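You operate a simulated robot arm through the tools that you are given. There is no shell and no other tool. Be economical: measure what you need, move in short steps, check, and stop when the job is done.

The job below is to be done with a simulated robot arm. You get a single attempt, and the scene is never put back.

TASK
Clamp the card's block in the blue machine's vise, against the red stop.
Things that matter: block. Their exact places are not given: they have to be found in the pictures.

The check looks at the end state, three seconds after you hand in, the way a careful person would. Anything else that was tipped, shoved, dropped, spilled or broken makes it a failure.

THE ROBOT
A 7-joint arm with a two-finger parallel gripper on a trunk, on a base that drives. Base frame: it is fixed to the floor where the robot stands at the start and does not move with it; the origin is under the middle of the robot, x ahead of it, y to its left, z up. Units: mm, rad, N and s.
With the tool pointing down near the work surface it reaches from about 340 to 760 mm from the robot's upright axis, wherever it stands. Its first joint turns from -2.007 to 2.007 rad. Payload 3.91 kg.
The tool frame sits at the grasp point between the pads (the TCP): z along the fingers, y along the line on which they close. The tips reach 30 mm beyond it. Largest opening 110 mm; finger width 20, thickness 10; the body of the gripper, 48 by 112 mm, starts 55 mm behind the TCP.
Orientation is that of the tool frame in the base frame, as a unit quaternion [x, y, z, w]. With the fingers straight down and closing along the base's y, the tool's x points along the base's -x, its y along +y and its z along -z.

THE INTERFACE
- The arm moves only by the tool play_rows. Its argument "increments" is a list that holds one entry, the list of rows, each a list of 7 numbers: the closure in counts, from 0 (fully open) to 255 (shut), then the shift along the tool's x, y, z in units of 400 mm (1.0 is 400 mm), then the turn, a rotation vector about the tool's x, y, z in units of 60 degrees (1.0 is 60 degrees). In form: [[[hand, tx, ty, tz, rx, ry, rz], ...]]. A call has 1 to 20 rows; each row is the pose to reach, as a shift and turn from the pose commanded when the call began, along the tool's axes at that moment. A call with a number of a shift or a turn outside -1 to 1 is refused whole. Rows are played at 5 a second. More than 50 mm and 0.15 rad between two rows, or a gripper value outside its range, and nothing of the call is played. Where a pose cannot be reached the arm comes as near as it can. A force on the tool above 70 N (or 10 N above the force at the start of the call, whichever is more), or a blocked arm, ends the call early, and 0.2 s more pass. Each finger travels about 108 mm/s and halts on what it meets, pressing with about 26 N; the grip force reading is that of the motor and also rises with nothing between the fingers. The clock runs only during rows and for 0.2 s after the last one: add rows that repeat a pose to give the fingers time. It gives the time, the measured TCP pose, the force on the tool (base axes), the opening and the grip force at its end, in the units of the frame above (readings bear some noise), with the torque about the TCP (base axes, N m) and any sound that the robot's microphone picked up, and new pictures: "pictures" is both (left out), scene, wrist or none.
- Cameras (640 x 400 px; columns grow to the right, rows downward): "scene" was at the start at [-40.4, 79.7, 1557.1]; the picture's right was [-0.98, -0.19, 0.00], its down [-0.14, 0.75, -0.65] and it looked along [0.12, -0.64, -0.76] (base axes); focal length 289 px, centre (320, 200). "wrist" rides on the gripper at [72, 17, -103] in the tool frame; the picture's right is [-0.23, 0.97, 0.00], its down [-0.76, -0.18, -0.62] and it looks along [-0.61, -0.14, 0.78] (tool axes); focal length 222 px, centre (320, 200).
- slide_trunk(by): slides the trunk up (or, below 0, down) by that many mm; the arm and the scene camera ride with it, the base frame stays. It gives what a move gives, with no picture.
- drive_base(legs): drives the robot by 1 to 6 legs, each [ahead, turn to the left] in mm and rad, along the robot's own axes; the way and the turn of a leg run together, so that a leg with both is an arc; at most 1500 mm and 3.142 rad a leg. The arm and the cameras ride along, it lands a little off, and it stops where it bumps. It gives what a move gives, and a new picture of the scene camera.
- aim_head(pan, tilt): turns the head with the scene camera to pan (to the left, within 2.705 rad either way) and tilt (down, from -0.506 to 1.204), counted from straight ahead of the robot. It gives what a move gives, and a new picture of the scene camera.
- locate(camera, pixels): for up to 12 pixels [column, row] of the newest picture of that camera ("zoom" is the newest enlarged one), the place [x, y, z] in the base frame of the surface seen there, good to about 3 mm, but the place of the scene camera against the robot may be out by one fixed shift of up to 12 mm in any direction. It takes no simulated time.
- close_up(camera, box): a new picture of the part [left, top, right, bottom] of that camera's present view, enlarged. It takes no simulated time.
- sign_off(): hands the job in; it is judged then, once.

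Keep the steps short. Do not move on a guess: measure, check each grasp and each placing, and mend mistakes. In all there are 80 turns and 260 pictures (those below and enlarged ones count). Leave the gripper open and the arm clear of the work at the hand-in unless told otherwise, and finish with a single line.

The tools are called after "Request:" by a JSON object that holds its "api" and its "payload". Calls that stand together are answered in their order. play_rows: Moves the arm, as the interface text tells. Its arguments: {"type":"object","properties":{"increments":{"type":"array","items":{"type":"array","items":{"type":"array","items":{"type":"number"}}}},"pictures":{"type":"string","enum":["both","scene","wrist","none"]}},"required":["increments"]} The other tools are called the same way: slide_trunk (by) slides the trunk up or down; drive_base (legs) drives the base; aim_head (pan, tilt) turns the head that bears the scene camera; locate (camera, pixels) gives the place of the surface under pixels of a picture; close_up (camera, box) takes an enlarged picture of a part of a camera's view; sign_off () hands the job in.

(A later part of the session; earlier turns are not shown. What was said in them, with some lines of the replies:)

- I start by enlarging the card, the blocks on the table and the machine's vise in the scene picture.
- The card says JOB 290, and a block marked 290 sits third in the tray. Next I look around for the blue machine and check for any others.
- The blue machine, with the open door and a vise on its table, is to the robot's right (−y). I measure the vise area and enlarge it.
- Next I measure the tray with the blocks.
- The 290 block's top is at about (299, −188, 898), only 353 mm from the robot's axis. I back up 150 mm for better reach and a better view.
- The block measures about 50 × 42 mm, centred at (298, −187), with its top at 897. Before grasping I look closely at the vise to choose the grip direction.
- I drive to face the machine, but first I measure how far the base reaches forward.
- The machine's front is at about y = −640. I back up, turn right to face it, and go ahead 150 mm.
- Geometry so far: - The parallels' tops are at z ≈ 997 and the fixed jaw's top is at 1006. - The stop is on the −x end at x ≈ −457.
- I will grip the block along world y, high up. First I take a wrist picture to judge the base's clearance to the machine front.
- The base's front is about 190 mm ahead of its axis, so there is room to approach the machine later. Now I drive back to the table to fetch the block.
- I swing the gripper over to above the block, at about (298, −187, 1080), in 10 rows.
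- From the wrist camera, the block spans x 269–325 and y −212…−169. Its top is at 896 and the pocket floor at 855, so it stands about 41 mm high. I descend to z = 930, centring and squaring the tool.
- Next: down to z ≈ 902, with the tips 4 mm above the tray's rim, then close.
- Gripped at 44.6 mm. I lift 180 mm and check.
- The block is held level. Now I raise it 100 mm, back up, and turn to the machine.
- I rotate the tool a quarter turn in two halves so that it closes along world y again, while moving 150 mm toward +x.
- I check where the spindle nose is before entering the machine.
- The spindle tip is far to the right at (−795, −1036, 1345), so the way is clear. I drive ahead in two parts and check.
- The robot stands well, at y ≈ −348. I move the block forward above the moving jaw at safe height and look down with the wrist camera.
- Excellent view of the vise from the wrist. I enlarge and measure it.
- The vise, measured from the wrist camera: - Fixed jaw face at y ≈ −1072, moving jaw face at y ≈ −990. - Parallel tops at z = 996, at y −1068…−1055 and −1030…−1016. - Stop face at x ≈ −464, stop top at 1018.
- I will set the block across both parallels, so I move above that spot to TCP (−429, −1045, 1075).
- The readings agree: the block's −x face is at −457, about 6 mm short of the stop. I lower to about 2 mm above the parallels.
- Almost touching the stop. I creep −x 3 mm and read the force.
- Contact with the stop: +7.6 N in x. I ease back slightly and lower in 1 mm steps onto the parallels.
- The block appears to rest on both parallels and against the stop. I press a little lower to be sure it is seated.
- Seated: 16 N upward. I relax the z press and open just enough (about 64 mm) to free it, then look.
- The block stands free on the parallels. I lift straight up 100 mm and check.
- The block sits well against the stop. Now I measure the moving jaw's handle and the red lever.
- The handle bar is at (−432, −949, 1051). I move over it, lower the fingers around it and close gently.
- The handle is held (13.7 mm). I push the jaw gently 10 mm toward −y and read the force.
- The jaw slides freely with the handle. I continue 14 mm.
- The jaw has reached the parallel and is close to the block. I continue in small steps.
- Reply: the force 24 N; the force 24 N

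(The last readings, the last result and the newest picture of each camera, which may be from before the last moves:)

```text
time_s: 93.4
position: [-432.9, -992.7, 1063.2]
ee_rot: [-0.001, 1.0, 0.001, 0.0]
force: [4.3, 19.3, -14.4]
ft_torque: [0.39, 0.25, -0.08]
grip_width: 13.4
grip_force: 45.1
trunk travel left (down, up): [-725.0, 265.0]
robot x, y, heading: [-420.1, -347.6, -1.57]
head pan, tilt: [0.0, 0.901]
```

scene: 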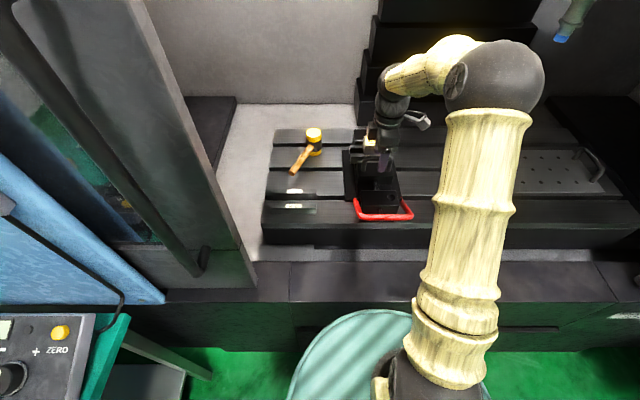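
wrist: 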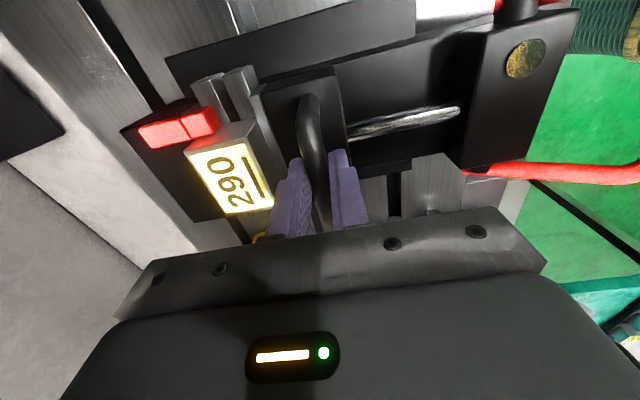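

The force rises to 19 N without travel, so the block is squeezed against the fixed jaw. I look at the contact with both cameras.

Request:
{"api": "play_rows", "payload": {"increments": [[[235, 0, 0, 0.001, 0, 0, 0]]]}}

Request:
{"api": "close_up", "payload": {"camera": "wrist", "box": [110, 50, 290, 230]}}

Request:
{"api": "close_up", "payload": {"camera": "scene", "box": [340, 115, 420, 225]}}

```text
time_s: 93.8
position: [-432.0, -993.3, 1062.9]
ee_rot: [0.001, 1.0, -0.001, 0.001]
force: [4.3, 19.5, -9.9]
ft_torque: [0.32, 0.17, -0.01]
grip_width: 13.5
grip_force: 45.1
trunk travel left (down, up): [-725.0, 265.0]
robot x, y, heading: [-424.3, -345.1, -1.574]
head pan, tilt: [0.0, 0.901]
```

scene: 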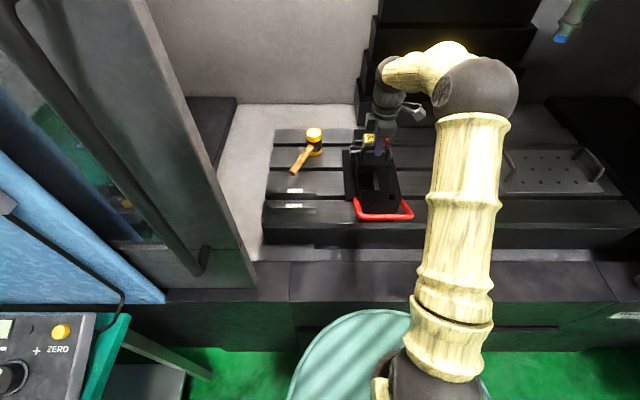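
wrist: 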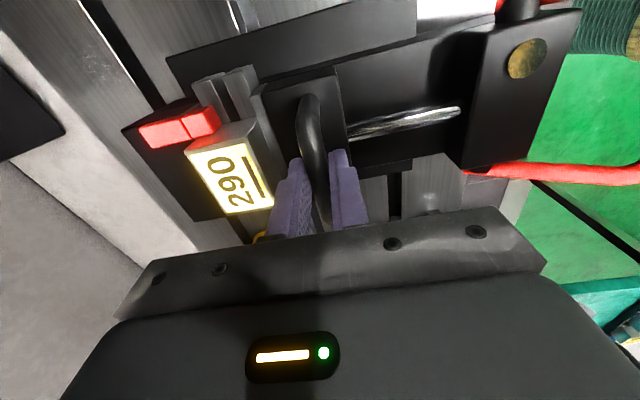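

```text
2.22 times, centred on (200, 140) of wrist
```

zoom: 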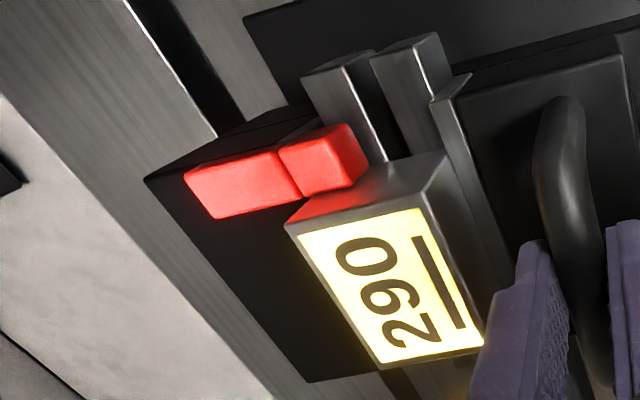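

```text
3.64 times, centred on (380, 170) of scene
```

zoom: 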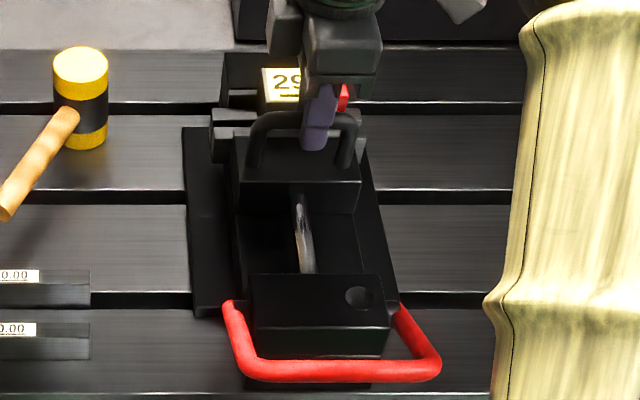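

The block is flush to the jaw and the stop. I release the handle and rise clear.

Request:
{"api": "play_rows", "payload": {"increments": [[[235, 0, 0.001, 0.002, 0, 0, 0], [200, 0, 0.001, 0.002, 0, 0, 0], [140, 0, 0.001, 0.002, 0, 0, 0], [120, 0, 0.001, 0.002, 0, 0, 0], [120, 0, 0.001, 0.002, 0, 0, 0], [120, 0, 0.001, -0.05, 0, 0, 0], [120, 0, 0.001, -0.15, 0, 0, 0], [120, 0, 0.001, -0.25, 0, 0, 0], [120, 0, 0.001, -0.25, 0, 0, 0]]]}}

Request:
{"api": "close_up", "payload": {"camera": "wrist", "box": [190, 0, 510, 200]}}

Request:
{"api": "close_up", "payload": {"camera": "scene", "box": [340, 165, 420, 225]}}

```text
time_s: 95.8
position: [-434.7, -992.4, 1165.6]
ee_rot: [0.0, 1.0, 0.0, 0.0]
force: [0.0, -0.7, -0.1]
ft_torque: [0.0, 0.01, 0.02]
grip_width: 58.5
grip_force: 0.0
trunk travel left (down, up): [-725.0, 265.0]
robot x, y, heading: [-422.8, -350.4, -1.574]
head pan, tilt: [0.0, 0.901]
```

scene: 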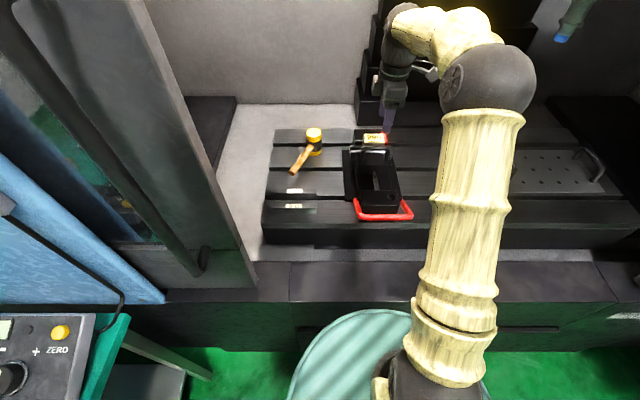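
wrist: 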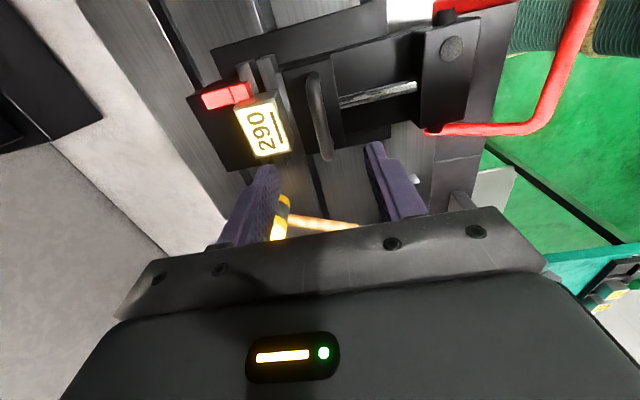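

```text
2.00 times, centred on (350, 100) of wrist
```

zoom: 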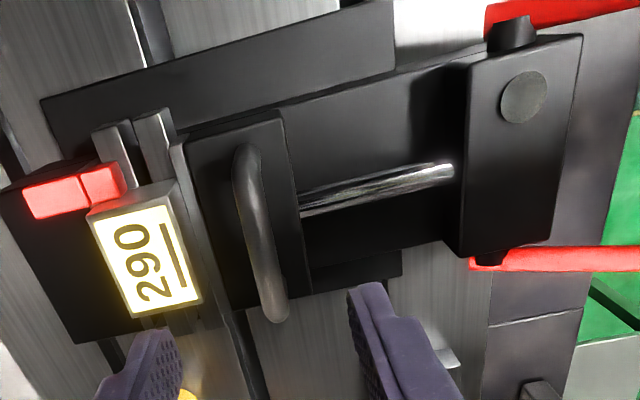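

```text
6.67 times, centred on (380, 195) of scene
```

zoom: 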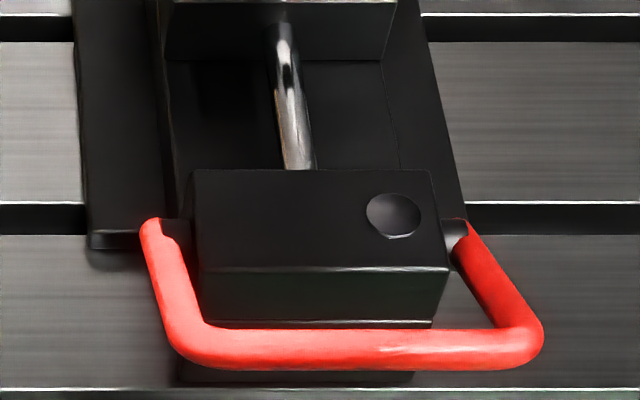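

Now the red clamp lever. I measure it from the wrist camera.

Request:
{"api": "locate", "payload": {"camera": "wrist", "pixels": [[432, 131], [470, 128], [510, 128], [535, 115], [555, 80], [575, 30], [445, 17], [455, 5], [440, 8], [434, 128], [452, 48], [590, 10]]}}

Request:
{"api": "locate", "payload": {"camera": "zoom", "pixels": [[150, 225], [175, 235], [160, 290], [200, 345], [340, 345], [480, 345], [530, 320], [490, 260], [462, 228], [300, 215], [440, 175], [320, 320]]}}

```text
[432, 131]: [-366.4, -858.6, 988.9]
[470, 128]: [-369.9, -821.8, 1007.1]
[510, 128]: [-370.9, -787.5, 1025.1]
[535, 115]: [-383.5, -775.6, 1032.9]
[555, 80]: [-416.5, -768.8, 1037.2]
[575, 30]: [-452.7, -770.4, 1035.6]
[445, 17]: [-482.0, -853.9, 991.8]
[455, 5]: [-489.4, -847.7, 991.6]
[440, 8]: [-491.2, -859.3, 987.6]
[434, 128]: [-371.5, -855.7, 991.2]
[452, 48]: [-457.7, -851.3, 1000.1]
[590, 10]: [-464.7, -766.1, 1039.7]
```

```text
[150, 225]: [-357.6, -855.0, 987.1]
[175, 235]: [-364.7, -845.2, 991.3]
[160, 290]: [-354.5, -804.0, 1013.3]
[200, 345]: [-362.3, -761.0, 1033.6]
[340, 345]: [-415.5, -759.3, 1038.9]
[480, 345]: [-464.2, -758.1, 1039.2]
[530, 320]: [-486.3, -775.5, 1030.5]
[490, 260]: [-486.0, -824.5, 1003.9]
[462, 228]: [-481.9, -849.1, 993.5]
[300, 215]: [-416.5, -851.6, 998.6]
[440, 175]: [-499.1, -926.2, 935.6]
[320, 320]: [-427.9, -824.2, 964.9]
```

The lever's pivot is at about (y −858, z 983). The bar is at (y −767, z 1031), so the lever is about 100 mm long and 28° above horizontal. I move over the bar and lower the fingers around it.

Request:
{"api": "play_rows", "payload": {"increments": [[[120, -0.005, 0.11, 0, 0, 0, 0], [120, -0.01, 0.22, 0, 0, 0, 0], [120, -0.015, 0.33, 0, 0, 0, 0], [120, -0.02, 0.44, 0, 0, 0, 0], [120, -0.025, 0.55, 0, 0, 0, 0], [120, -0.025, 0.563, 0.05, 0, 0, 0], [120, -0.025, 0.563, 0.15, 0, 0, 0], [120, -0.025, 0.563, 0.25, 0, 0, 0], [120, -0.025, 0.563, 0.305, 0, 0, 0], [120, -0.025, 0.563, 0.305, 0, 0, 0]]]}}

Request:
{"api": "close_up", "payload": {"camera": "wrist", "box": [190, 40, 510, 240]}}

```text
time_s: 98.0
position: [-425.1, -767.0, 1040.0]
ee_rot: [0.0, 1.0, 0.0, 0.001]
force: [0.0, -0.5, 0.5]
ft_torque: [0.02, 0.03, 0.0]
grip_width: 58.1
grip_force: 0.1
trunk travel left (down, up): [-725.0, 265.0]
robot x, y, heading: [-420.3, -348.1, -1.574]
head pan, tilt: [0.0, 0.901]
```

scene: 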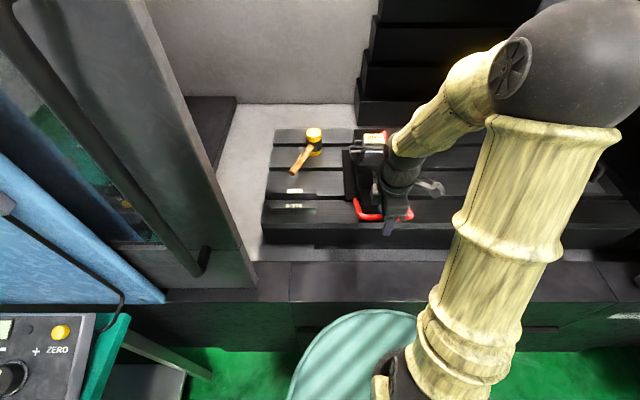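
wrist: 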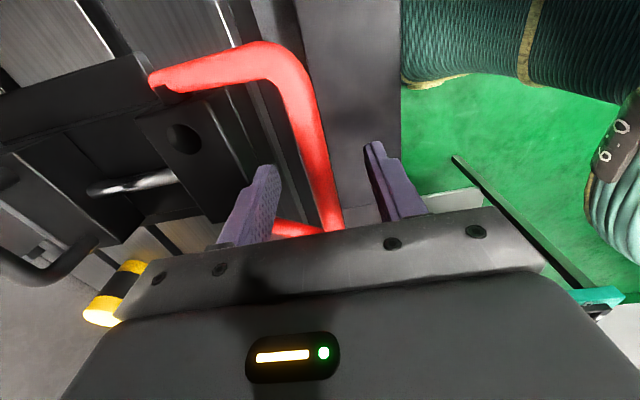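

```text
2.00 times, centred on (350, 140) of wrist
```

zoom: 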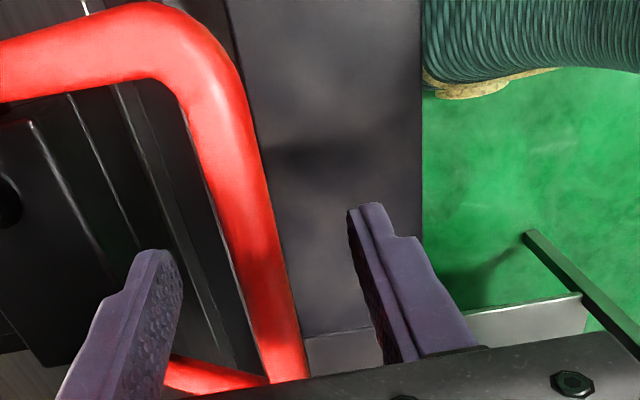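

The bar is between the fingers. I close on it.

Request:
{"api": "play_rows", "payload": {"increments": [[[160, 0, 0, 0, 0, 0, 0], [190, 0, 0, 0, 0, 0, 0], [210, 0, 0, 0, 0, 0, 0], [225, 0, 0, 0, 0, 0, 0], [235, 0, 0, 0, 0, 0, 0], [235, 0, 0, 0, 0, 0, 0]]], "pictures": "wrist"}}

```text
time_s: 99.4
position: [-424.5, -765.4, 1041.3]
ee_rot: [0.0, 1.0, 0.0, 0.001]
force: [0.3, 5.1, 0.2]
ft_torque: [0.19, 0.04, 0.17]
grip_width: 14.5
grip_force: 45.5
trunk travel left (down, up): [-725.0, 265.0]
robot x, y, heading: [-421.3, -349.6, -1.574]
head pan, tilt: [0.0, 0.901]
```

wrist: 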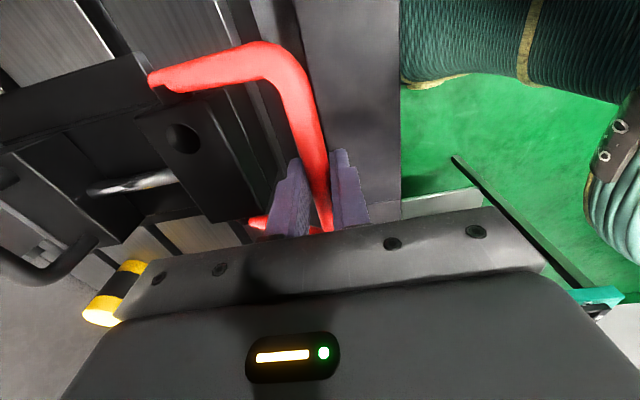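

The bar is gripped (14.5 mm). I test the upward direction: about 8° along its arc, watching the force.

Request:
{"api": "play_rows", "payload": {"increments": [[[235, 0, -0.005, -0.0085, 0, 0, 0], [235, 0, -0.01, -0.0165, 0, 0, 0], [235, 0, -0.0145, -0.0235, 0, 0, 0], [235, 0, -0.019, -0.03, 0, 0, 0], [235, 0, -0.019, -0.03, 0, 0, 0]]], "pictures": "wrist"}}

```text
time_s: 100.6
position: [-423.3, -770.6, 1055.3]
ee_rot: [0.0, 1.0, 0.003, 0.0]
force: [-1.4, 28.2, -4.5]
ft_torque: [0.62, -0.09, 0.11]
grip_width: 23.2
grip_force: 14.5
trunk travel left (down, up): [-725.0, 265.0]
robot x, y, heading: [-419.2, -349.4, -1.573]
head pan, tilt: [0.0, 0.901]
```

wrist: 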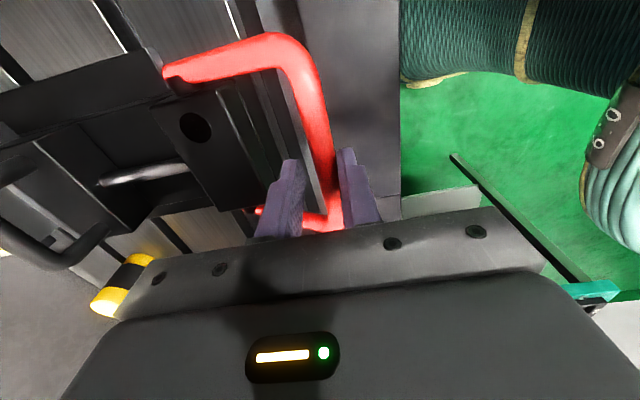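

The lever resists upward; the fingers slid up the bar. So the clamp direction is likely down. I open, rise a little, and check that the bar is unmoved.

Request:
{"api": "play_rows", "payload": {"increments": [[[235, 0, 0.013, 0, 0, 0, 0], [150, 0, 0.013, 0, 0, 0, 0], [120, 0, 0.013, 0, 0, 0, 0], [120, 0, 0.013, 0, 0, 0, 0], [120, 0, 0.013, -0.1, 0, 0, 0], [120, 0, 0.013, -0.12, 0, 0, 0]]], "pictures": "both"}}

Request:
{"api": "close_up", "payload": {"camera": "wrist", "box": [0, 0, 400, 250]}}

```text
time_s: 102.0
position: [-423.1, -774.3, 1102.1]
ee_rot: [0.0, 1.0, 0.0, 0.0]
force: [0.2, -0.5, 0.5]
ft_torque: [-0.03, -0.01, 0.0]
grip_width: 58.1
grip_force: 0.2
trunk travel left (down, up): [-725.0, 265.0]
robot x, y, heading: [-419.4, -351.7, -1.567]
head pan, tilt: [0.0, 0.901]
```

scene: 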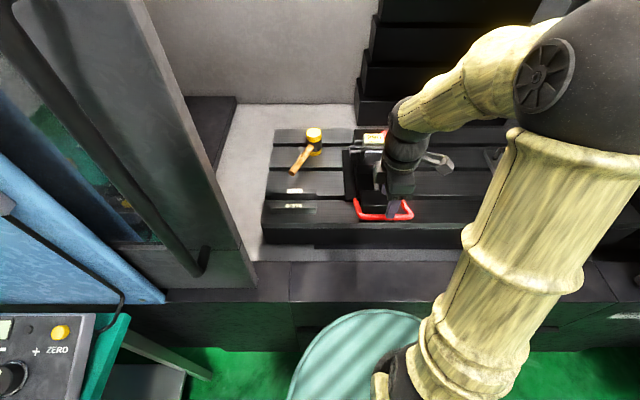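
wrist: 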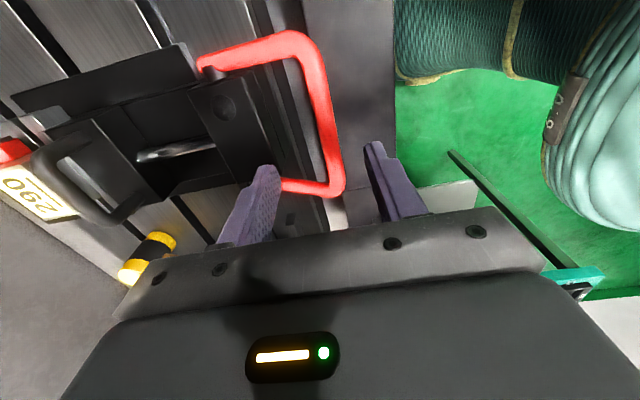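

```text
1.60 times, centred on (200, 125) of wrist
```

zoom: 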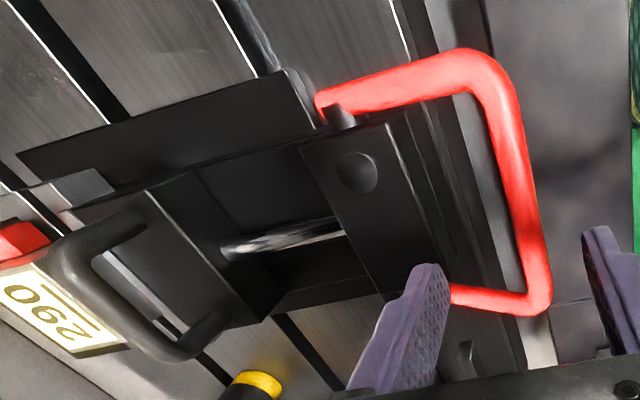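

Request:
{"api": "locate", "payload": {"camera": "wrist", "pixels": [[318, 90], [328, 140], [320, 188], [215, 60], [260, 48]]}}

```text
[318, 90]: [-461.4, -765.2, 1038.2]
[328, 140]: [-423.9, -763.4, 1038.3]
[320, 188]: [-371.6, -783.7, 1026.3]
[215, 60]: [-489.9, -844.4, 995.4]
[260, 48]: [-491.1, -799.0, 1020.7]
```

The bar is unmoved at (y −764, z 1038). I close the fingers, set the tips just above the bar and press it down a little.

Request:
{"api": "play_rows", "payload": {"increments": [[[200, 0, 0.025, 0, 0, 0, 0], [255, 0, 0.025, 0, 0, 0, 0], [255, 0, 0.025, 0.04, 0, 0, 0], [255, 0, 0.025, 0.075, 0, 0, 0], [255, 0, 0.0275, 0.0875, 0, 0, 0], [255, 0, 0.03, 0.1, 0, 0, 0], [255, 0, 0.03, 0.1, 0, 0, 0]]], "pictures": "wrist"}}

```text
time_s: 103.6
position: [-424.7, -760.8, 1061.2]
ee_rot: [0.001, 1.0, 0.0, 0.0]
force: [0.9, 0.1, -0.7]
ft_torque: [0.03, 0.02, 0.02]
grip_width: 0.1
grip_force: 25.8
trunk travel left (down, up): [-725.0, 265.0]
robot x, y, heading: [-418.2, -349.5, -1.574]
head pan, tilt: [0.0, 0.901]
```

wrist: 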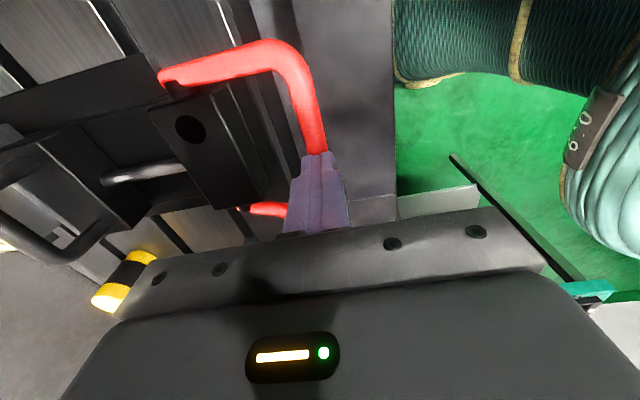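

Request:
{"api": "locate", "payload": {"camera": "wrist", "pixels": [[295, 70], [310, 120], [315, 145], [265, 210], [245, 55], [190, 72], [325, 165], [318, 158]]}}

Request:
{"api": "close_up", "payload": {"camera": "wrist", "box": [150, 20, 390, 250]}}

```text
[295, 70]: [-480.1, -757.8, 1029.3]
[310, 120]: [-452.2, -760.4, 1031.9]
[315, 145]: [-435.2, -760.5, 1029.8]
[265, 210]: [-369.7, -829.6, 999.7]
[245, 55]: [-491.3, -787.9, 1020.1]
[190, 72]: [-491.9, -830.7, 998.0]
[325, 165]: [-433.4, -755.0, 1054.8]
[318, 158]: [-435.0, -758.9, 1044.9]
```

```text
1.74 times, centred on (270, 135) of wrist
```

zoom: 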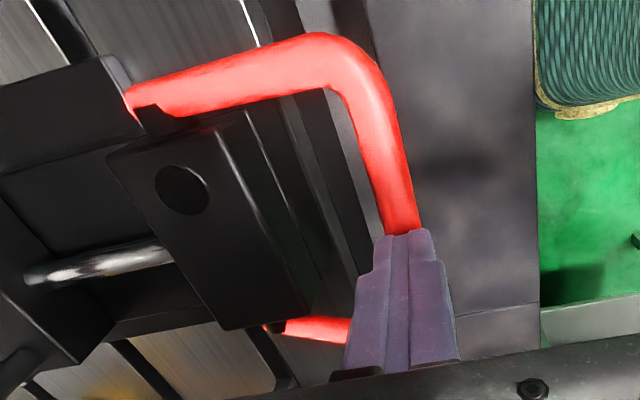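

The bar went down easily with the tips (top now at 1031). Pressing down is the free direction. I continue along the arc.

Request:
{"api": "play_rows", "payload": {"increments": [[[255, 0, 0.006, 0.0125, 0, 0, 0], [255, 0, 0.01, 0.025, 0, 0, 0], [255, 0, 0.013, 0.0375, 0, 0, 0], [255, 0, 0.016, 0.05, 0, 0, 0], [255, 0, 0.018, 0.0625, 0, 0, 0], [255, 0, 0.019, 0.075, 0, 0, 0], [255, 0, 0.02, 0.0875, 0, 0, 0], [255, 0, 0.02, 0.1, 0, 0, 0], [255, 0, 0.02, 0.1, 0, 0, 0]]], "pictures": "wrist"}}

Request:
{"api": "close_up", "payload": {"camera": "wrist", "box": [150, 20, 390, 250]}}

```text
time_s: 105.6
position: [-423.4, -752.6, 1021.6]
ee_rot: [0.0, 1.0, 0.0, 0.001]
force: [-0.6, -0.6, 0.3]
ft_torque: [0.01, -0.02, 0.01]
grip_width: 0.1
grip_force: 26.2
trunk travel left (down, up): [-725.0, 265.0]
robot x, y, heading: [-421.6, -349.8, -1.571]
head pan, tilt: [0.0, 0.901]
```

wrist: 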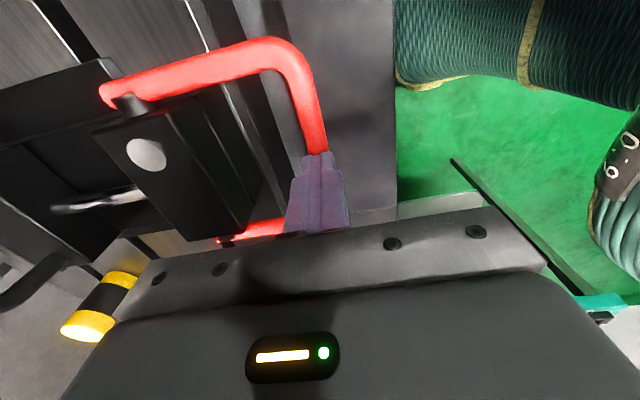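

```text
1.74 times, centred on (270, 135) of wrist
```

zoom: 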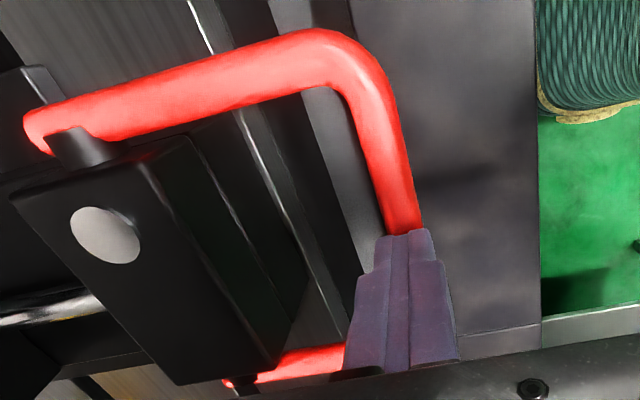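

Request:
{"api": "play_rows", "payload": {"increments": [[[255, 0, -0.001, 0.0125, 0, 0, 0], [255, 0, -0.003, 0.025, 0, 0, 0], [255, 0, -0.005, 0.0375, 0, 0, 0], [255, 0, -0.008, 0.05, 0, 0, 0], [255, 0, -0.011, 0.0625, 0, 0, 0], [255, 0, -0.011, 0.0625, 0, 0, 0]]], "pictures": "both"}}

Request:
{"api": "close_up", "payload": {"camera": "wrist", "box": [0, 20, 390, 250]}}

```text
time_s: 107.0
position: [-424.7, -755.3, 996.0]
ee_rot: [0.001, 1.0, 0.0, 0.0]
force: [-0.7, 1.0, 1.4]
ft_torque: [0.03, 0.04, -0.03]
grip_width: 0.0
grip_force: 26.1
trunk travel left (down, up): [-725.0, 265.0]
robot x, y, heading: [-418.7, -348.7, -1.571]
head pan, tilt: [0.0, 0.901]
```

scene: 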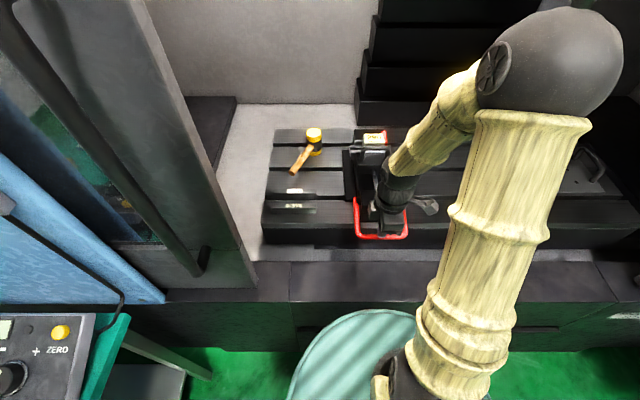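
wrist: 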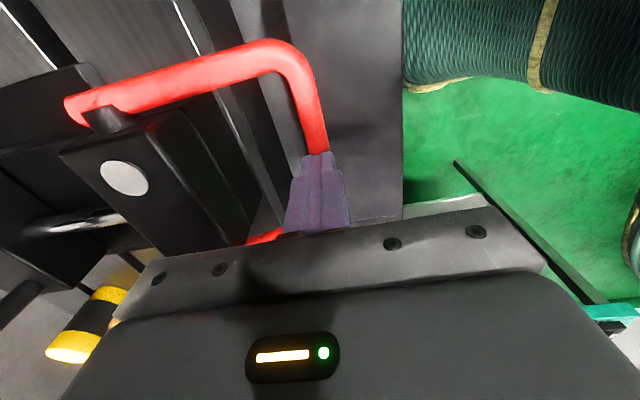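

```text
1.64 times, centred on (195, 135) of wrist
```

zoom: 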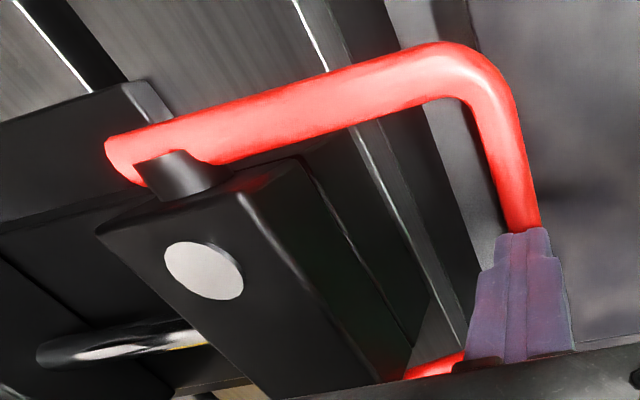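

Still moving freely (θ ≈ −13°). I continue down in smaller steps until there is resistance.

Request:
{"api": "play_rows", "payload": {"increments": [[[255, 0, -0.002, 0.0075, 0, 0, 0], [255, 0, -0.005, 0.015, 0, 0, 0], [255, 0, -0.008, 0.0225, 0, 0, 0], [255, 0, -0.011, 0.03, 0, 0, 0], [255, 0, -0.011, 0.03, 0, 0, 0]]], "pictures": "wrist"}}

Request:
{"api": "locate", "payload": {"camera": "wrist", "pixels": [[300, 80], [312, 130], [315, 145], [230, 60], [150, 90]]}}

```text
time_s: 108.2
position: [-423.5, -759.2, 985.5]
ee_rot: [0.0, 1.0, -0.001, 0.0]
force: [-1.8, 0.4, 4.6]
ft_torque: [0.08, 0.07, 0.03]
grip_width: 0.0
grip_force: 26.0
trunk travel left (down, up): [-725.0, 265.0]
robot x, y, heading: [-422.3, -347.2, -1.573]
head pan, tilt: [0.0, 0.901]
```

wrist: 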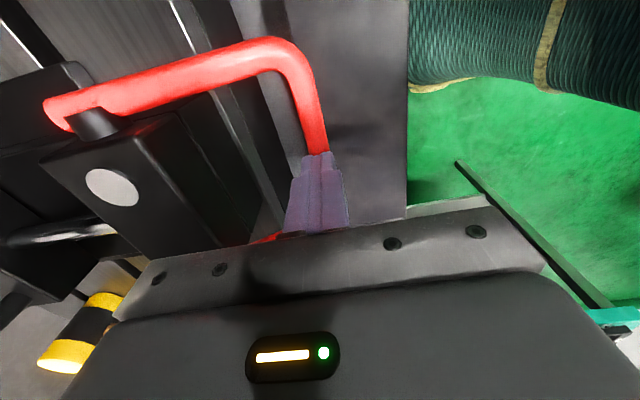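

```text
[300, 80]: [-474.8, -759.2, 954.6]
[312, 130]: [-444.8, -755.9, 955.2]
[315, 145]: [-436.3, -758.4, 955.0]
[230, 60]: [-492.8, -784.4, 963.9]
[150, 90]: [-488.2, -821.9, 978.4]
```

Request:
{"api": "play_rows", "payload": {"increments": [[[255, 0, -0.002, 0.005, 0, 0, 0], [255, 0, -0.004, 0.01, 0, 0, 0], [255, 0, -0.006, 0.015, 0, 0, 0], [255, 0, -0.008, 0.02, 0, 0, 0], [255, 0, -0.008, 0.02, 0, 0, 0]]], "pictures": "wrist"}}

Request:
{"api": "locate", "payload": {"camera": "wrist", "pixels": [[300, 80], [312, 130], [315, 145], [230, 60], [150, 90]]}}

```text
time_s: 109.4
position: [-422.8, -764.2, 977.1]
ee_rot: [0.0, 1.0, 0.001, 0.001]
force: [0.6, 1.8, 2.1]
ft_torque: [0.04, 0.04, 0.0]
grip_width: 0.0
grip_force: 25.9
trunk travel left (down, up): [-725.0, 265.0]
robot x, y, heading: [-417.7, -347.3, -1.572]
head pan, tilt: [0.0, 0.901]
```

wrist: 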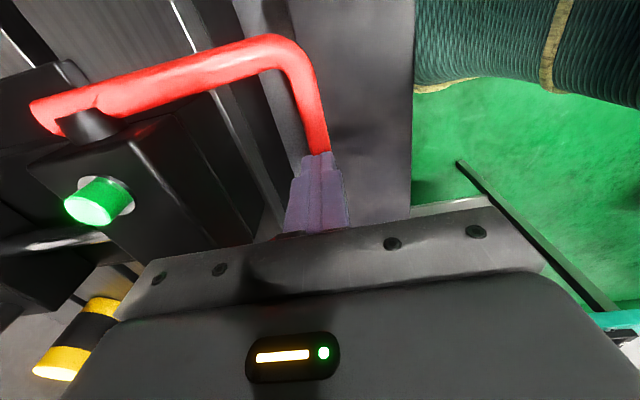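

```text
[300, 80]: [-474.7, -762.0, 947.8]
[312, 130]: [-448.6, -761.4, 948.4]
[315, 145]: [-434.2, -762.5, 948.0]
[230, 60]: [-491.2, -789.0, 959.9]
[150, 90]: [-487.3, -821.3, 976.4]
```

A green pin has popped up on the vise, which is the clamped indicator. I rise clear and check that it stays.

Request:
{"api": "play_rows", "payload": {"increments": [[[255, 0, 0.01, -0.05, 0, 0, 0], [255, 0, 0.02, -0.15, 0, 0, 0], [255, 0, 0.02, -0.25, 0, 0, 0], [255, 0, 0.02, -0.37, 0, 0, 0], [120, 0, 0.02, -0.47, 0, 0, 0], [0, 0, 0.02, -0.47, 0, 0, 0], [0, 0, 0.02, -0.47, 0, 0, 0]]]}}

Request:
{"api": "close_up", "payload": {"camera": "wrist", "box": [0, 0, 360, 225]}}

Request:
{"api": "close_up", "payload": {"camera": "scene", "box": [335, 115, 425, 245]}}

```text
time_s: 111.0
position: [-421.9, -754.9, 1163.9]
ee_rot: [0.0, 1.0, -0.001, 0.001]
force: [0.2, -0.2, -0.3]
ft_torque: [0.0, -0.01, -0.01]
grip_width: 110.0
grip_force: 0.0
trunk travel left (down, up): [-725.0, 265.0]
robot x, y, heading: [-418.5, -348.7, -1.571]
head pan, tilt: [0.0, 0.901]
```

scene: 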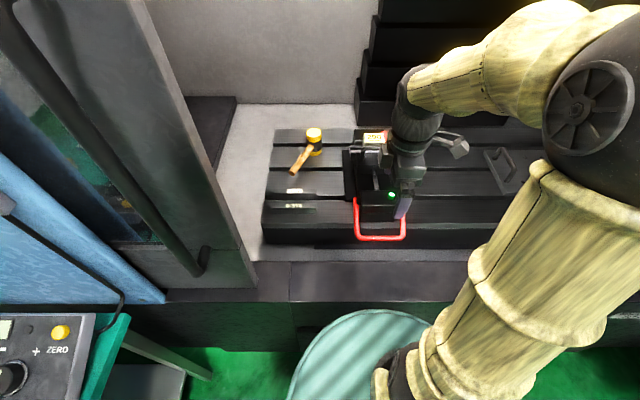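
wrist: 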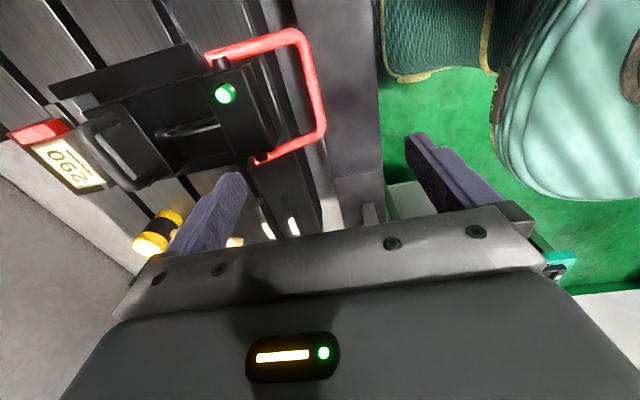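

```text
1.78 times, centred on (180, 112) of wrist
```

zoom: 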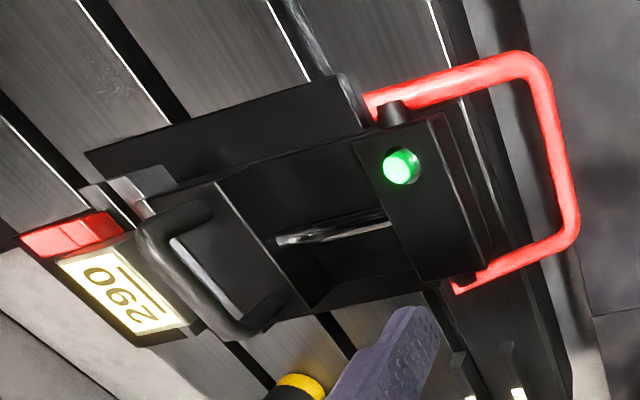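

```text
3.08 times, centred on (380, 180) of scene
```

zoom: 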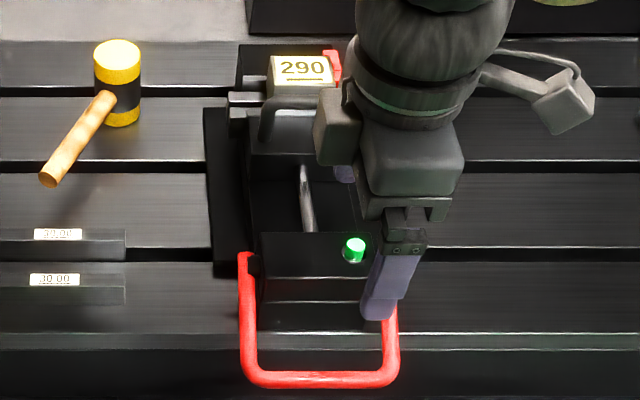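

Clamped with the green pin up. I verify the block's seat, height and contact with the stop from above.

Request:
{"api": "play_rows", "payload": {"increments": [[[0, 0.01, -0.1, 0, 0, 0, 0], [0, 0.02, -0.22, 0, 0, 0, 0], [0, 0.025, -0.34, 0, 0, 0, 0], [0, 0.025, -0.46, 0, 0, 0, 0], [0, 0.025, -0.58, 0, 0, 0, 0], [0, 0.025, -0.66, 0, 0, 0, 0], [0, 0.025, -0.66, 0, 0, 0, 0]]]}}

Request:
{"api": "close_up", "payload": {"camera": "wrist", "box": [210, 30, 370, 180]}}

Request:
{"api": "close_up", "payload": {"camera": "scene", "box": [345, 120, 405, 165]}}

```text
time_s: 112.6
position: [-430.0, -1018.3, 1165.1]
ee_rot: [0.0, 1.0, 0.001, 0.0]
force: [1.0, 1.1, -0.1]
ft_torque: [-0.02, -0.01, 0.0]
grip_width: 110.1
grip_force: 0.1
trunk travel left (down, up): [-725.0, 265.0]
robot x, y, heading: [-421.9, -349.7, -1.572]
head pan, tilt: [0.0, 0.901]
```

scene: 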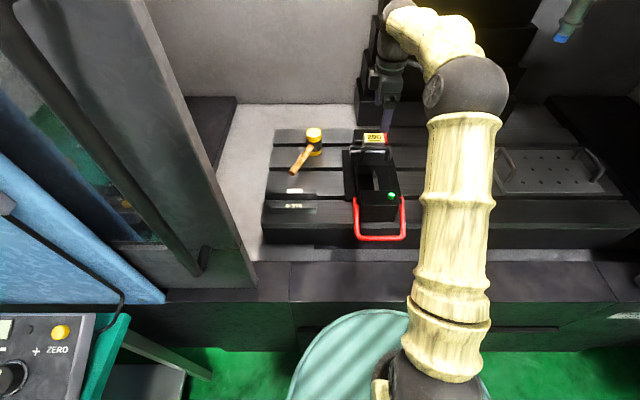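
wrist: 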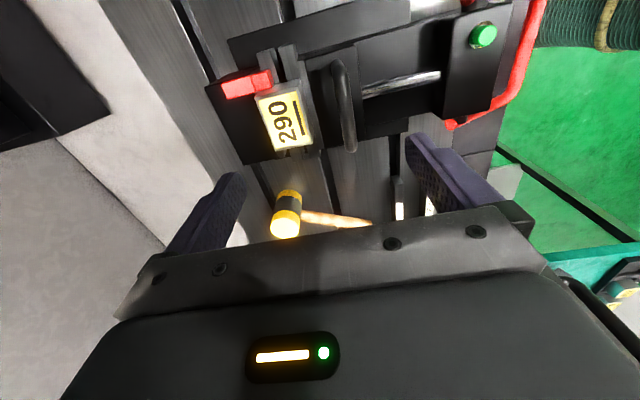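

```text
2.67 times, centred on (290, 105) of wrist
```

zoom: 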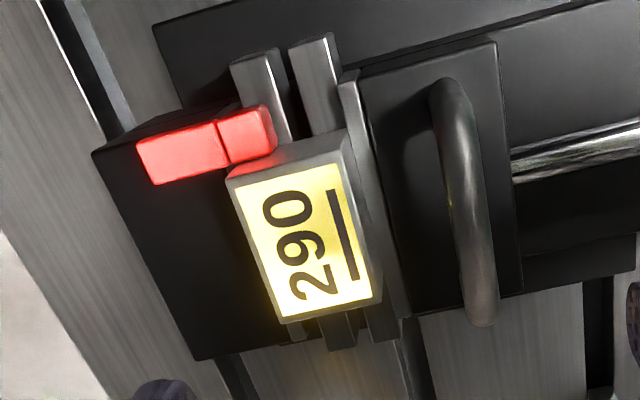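

```text
8.89 times, centred on (375, 142) of scene
```

zoom: 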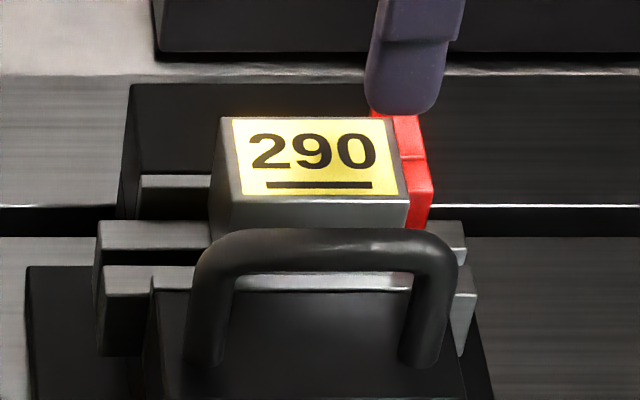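

Request:
{"api": "locate", "payload": {"camera": "wrist", "pixels": [[260, 100], [297, 92], [309, 139], [277, 146], [284, 120], [264, 58], [286, 52], [266, 88], [232, 96], [300, 66]]}}

Request:
{"api": "locate", "payload": {"camera": "zoom", "pixels": [[240, 130], [360, 130], [395, 185], [250, 185], [418, 170], [130, 230], [440, 235], [130, 275]]}}

```text
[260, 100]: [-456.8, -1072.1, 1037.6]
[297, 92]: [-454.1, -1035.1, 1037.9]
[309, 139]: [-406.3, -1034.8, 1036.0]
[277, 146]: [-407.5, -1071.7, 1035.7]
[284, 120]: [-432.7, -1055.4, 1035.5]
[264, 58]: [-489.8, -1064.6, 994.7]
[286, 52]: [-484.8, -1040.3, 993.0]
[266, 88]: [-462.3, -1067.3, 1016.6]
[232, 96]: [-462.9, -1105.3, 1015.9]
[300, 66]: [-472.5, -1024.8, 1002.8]
```

```text
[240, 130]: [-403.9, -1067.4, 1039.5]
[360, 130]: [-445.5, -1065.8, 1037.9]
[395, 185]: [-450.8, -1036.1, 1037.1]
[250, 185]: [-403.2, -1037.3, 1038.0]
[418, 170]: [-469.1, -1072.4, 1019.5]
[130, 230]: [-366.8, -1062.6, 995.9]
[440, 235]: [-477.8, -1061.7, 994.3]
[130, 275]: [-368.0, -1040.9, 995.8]
```

The block top is level at about 1037, so it is seated on the parallels. One last look at the stop contact.

Request:
{"api": "close_up", "payload": {"camera": "wrist", "box": [240, 70, 290, 120]}}

Request:
{"api": "close_up", "payload": {"camera": "scene", "box": [372, 128, 396, 148]}}

```text
8.00 times, centred on (265, 95) of wrist
```

zoom: 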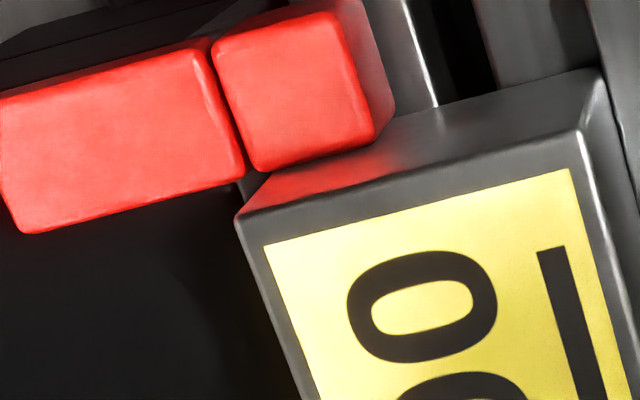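

```text
16.00 times, centred on (384, 138) of scene
```

zoom: 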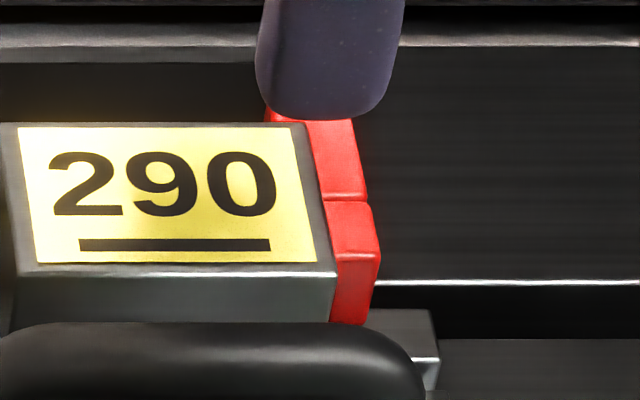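

The block touches the stop. I retract the arm and drive back clear of the machine.

Request:
{"api": "play_rows", "payload": {"increments": [[[0, 0, 0.11, -0.02, 0, 0, 0], [0, 0, 0.22, -0.04, 0, 0, 0], [0, 0, 0.33, -0.05, 0, 0, 0], [0, 0, 0.44, -0.05, 0, 0, 0], [0, 0, 0.55, -0.05, 0, 0, 0], [0, 0, 0.62, -0.05, 0, 0, 0]]], "pictures": "none"}}

Request:
{"api": "drive_base", "payload": {"legs": [[-300, 0]]}}

Request:
{"api": "close_up", "payload": {"camera": "scene", "box": [250, 50, 450, 175]}}

```text
time_s: 114.0
position: [-432.7, -774.8, 1188.5]
ee_rot: [0.001, 1.0, 0.001, 0.001]
force: [-1.3, 0.1, -0.1]
ft_torque: [-0.01, 0.03, 0.01]
grip_width: 109.6
grip_force: 0.0
trunk travel left (down, up): [-725.0, 265.0]
robot x, y, heading: [-419.9, -352.1, -1.571]
head pan, tilt: [0.0, 0.901]
```

```text
time_s: 116.2
position: [-433.0, -479.2, 1188.7]
ee_rot: [0.001, 1.0, -0.001, 0.0]
force: [-0.9, -0.7, -0.3]
ft_torque: [0.0, 0.0, -0.01]
grip_width: 109.9
grip_force: 0.0
trunk travel left (down, up): [-725.0, 265.0]
robot x, y, heading: [-422.2, -54.0, -1.573]
head pan, tilt: [0.0, 0.901]
```

scene: 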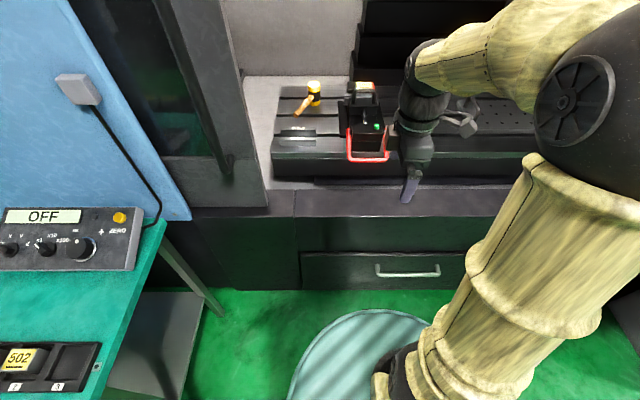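

```text
3.20 times, centred on (350, 112) of scene
```

zoom: 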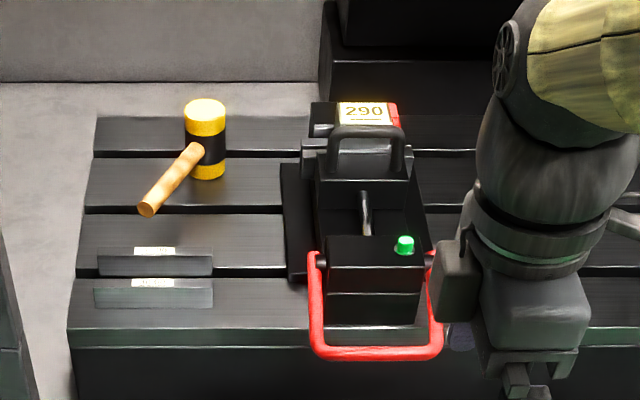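

Everything is in place: the block is clamped, the green pin is up, the gripper is open and the arm is clear. I hand in.

Request:
{"api": "sign_off", "payload": {}}

```text
The job is handed in.
```

Block 290 is clamped in the blue machine's vise, seated on the parallels and against the red stop, with the green clamp pin up, the gripper open and the arm clear; the job is handed in.
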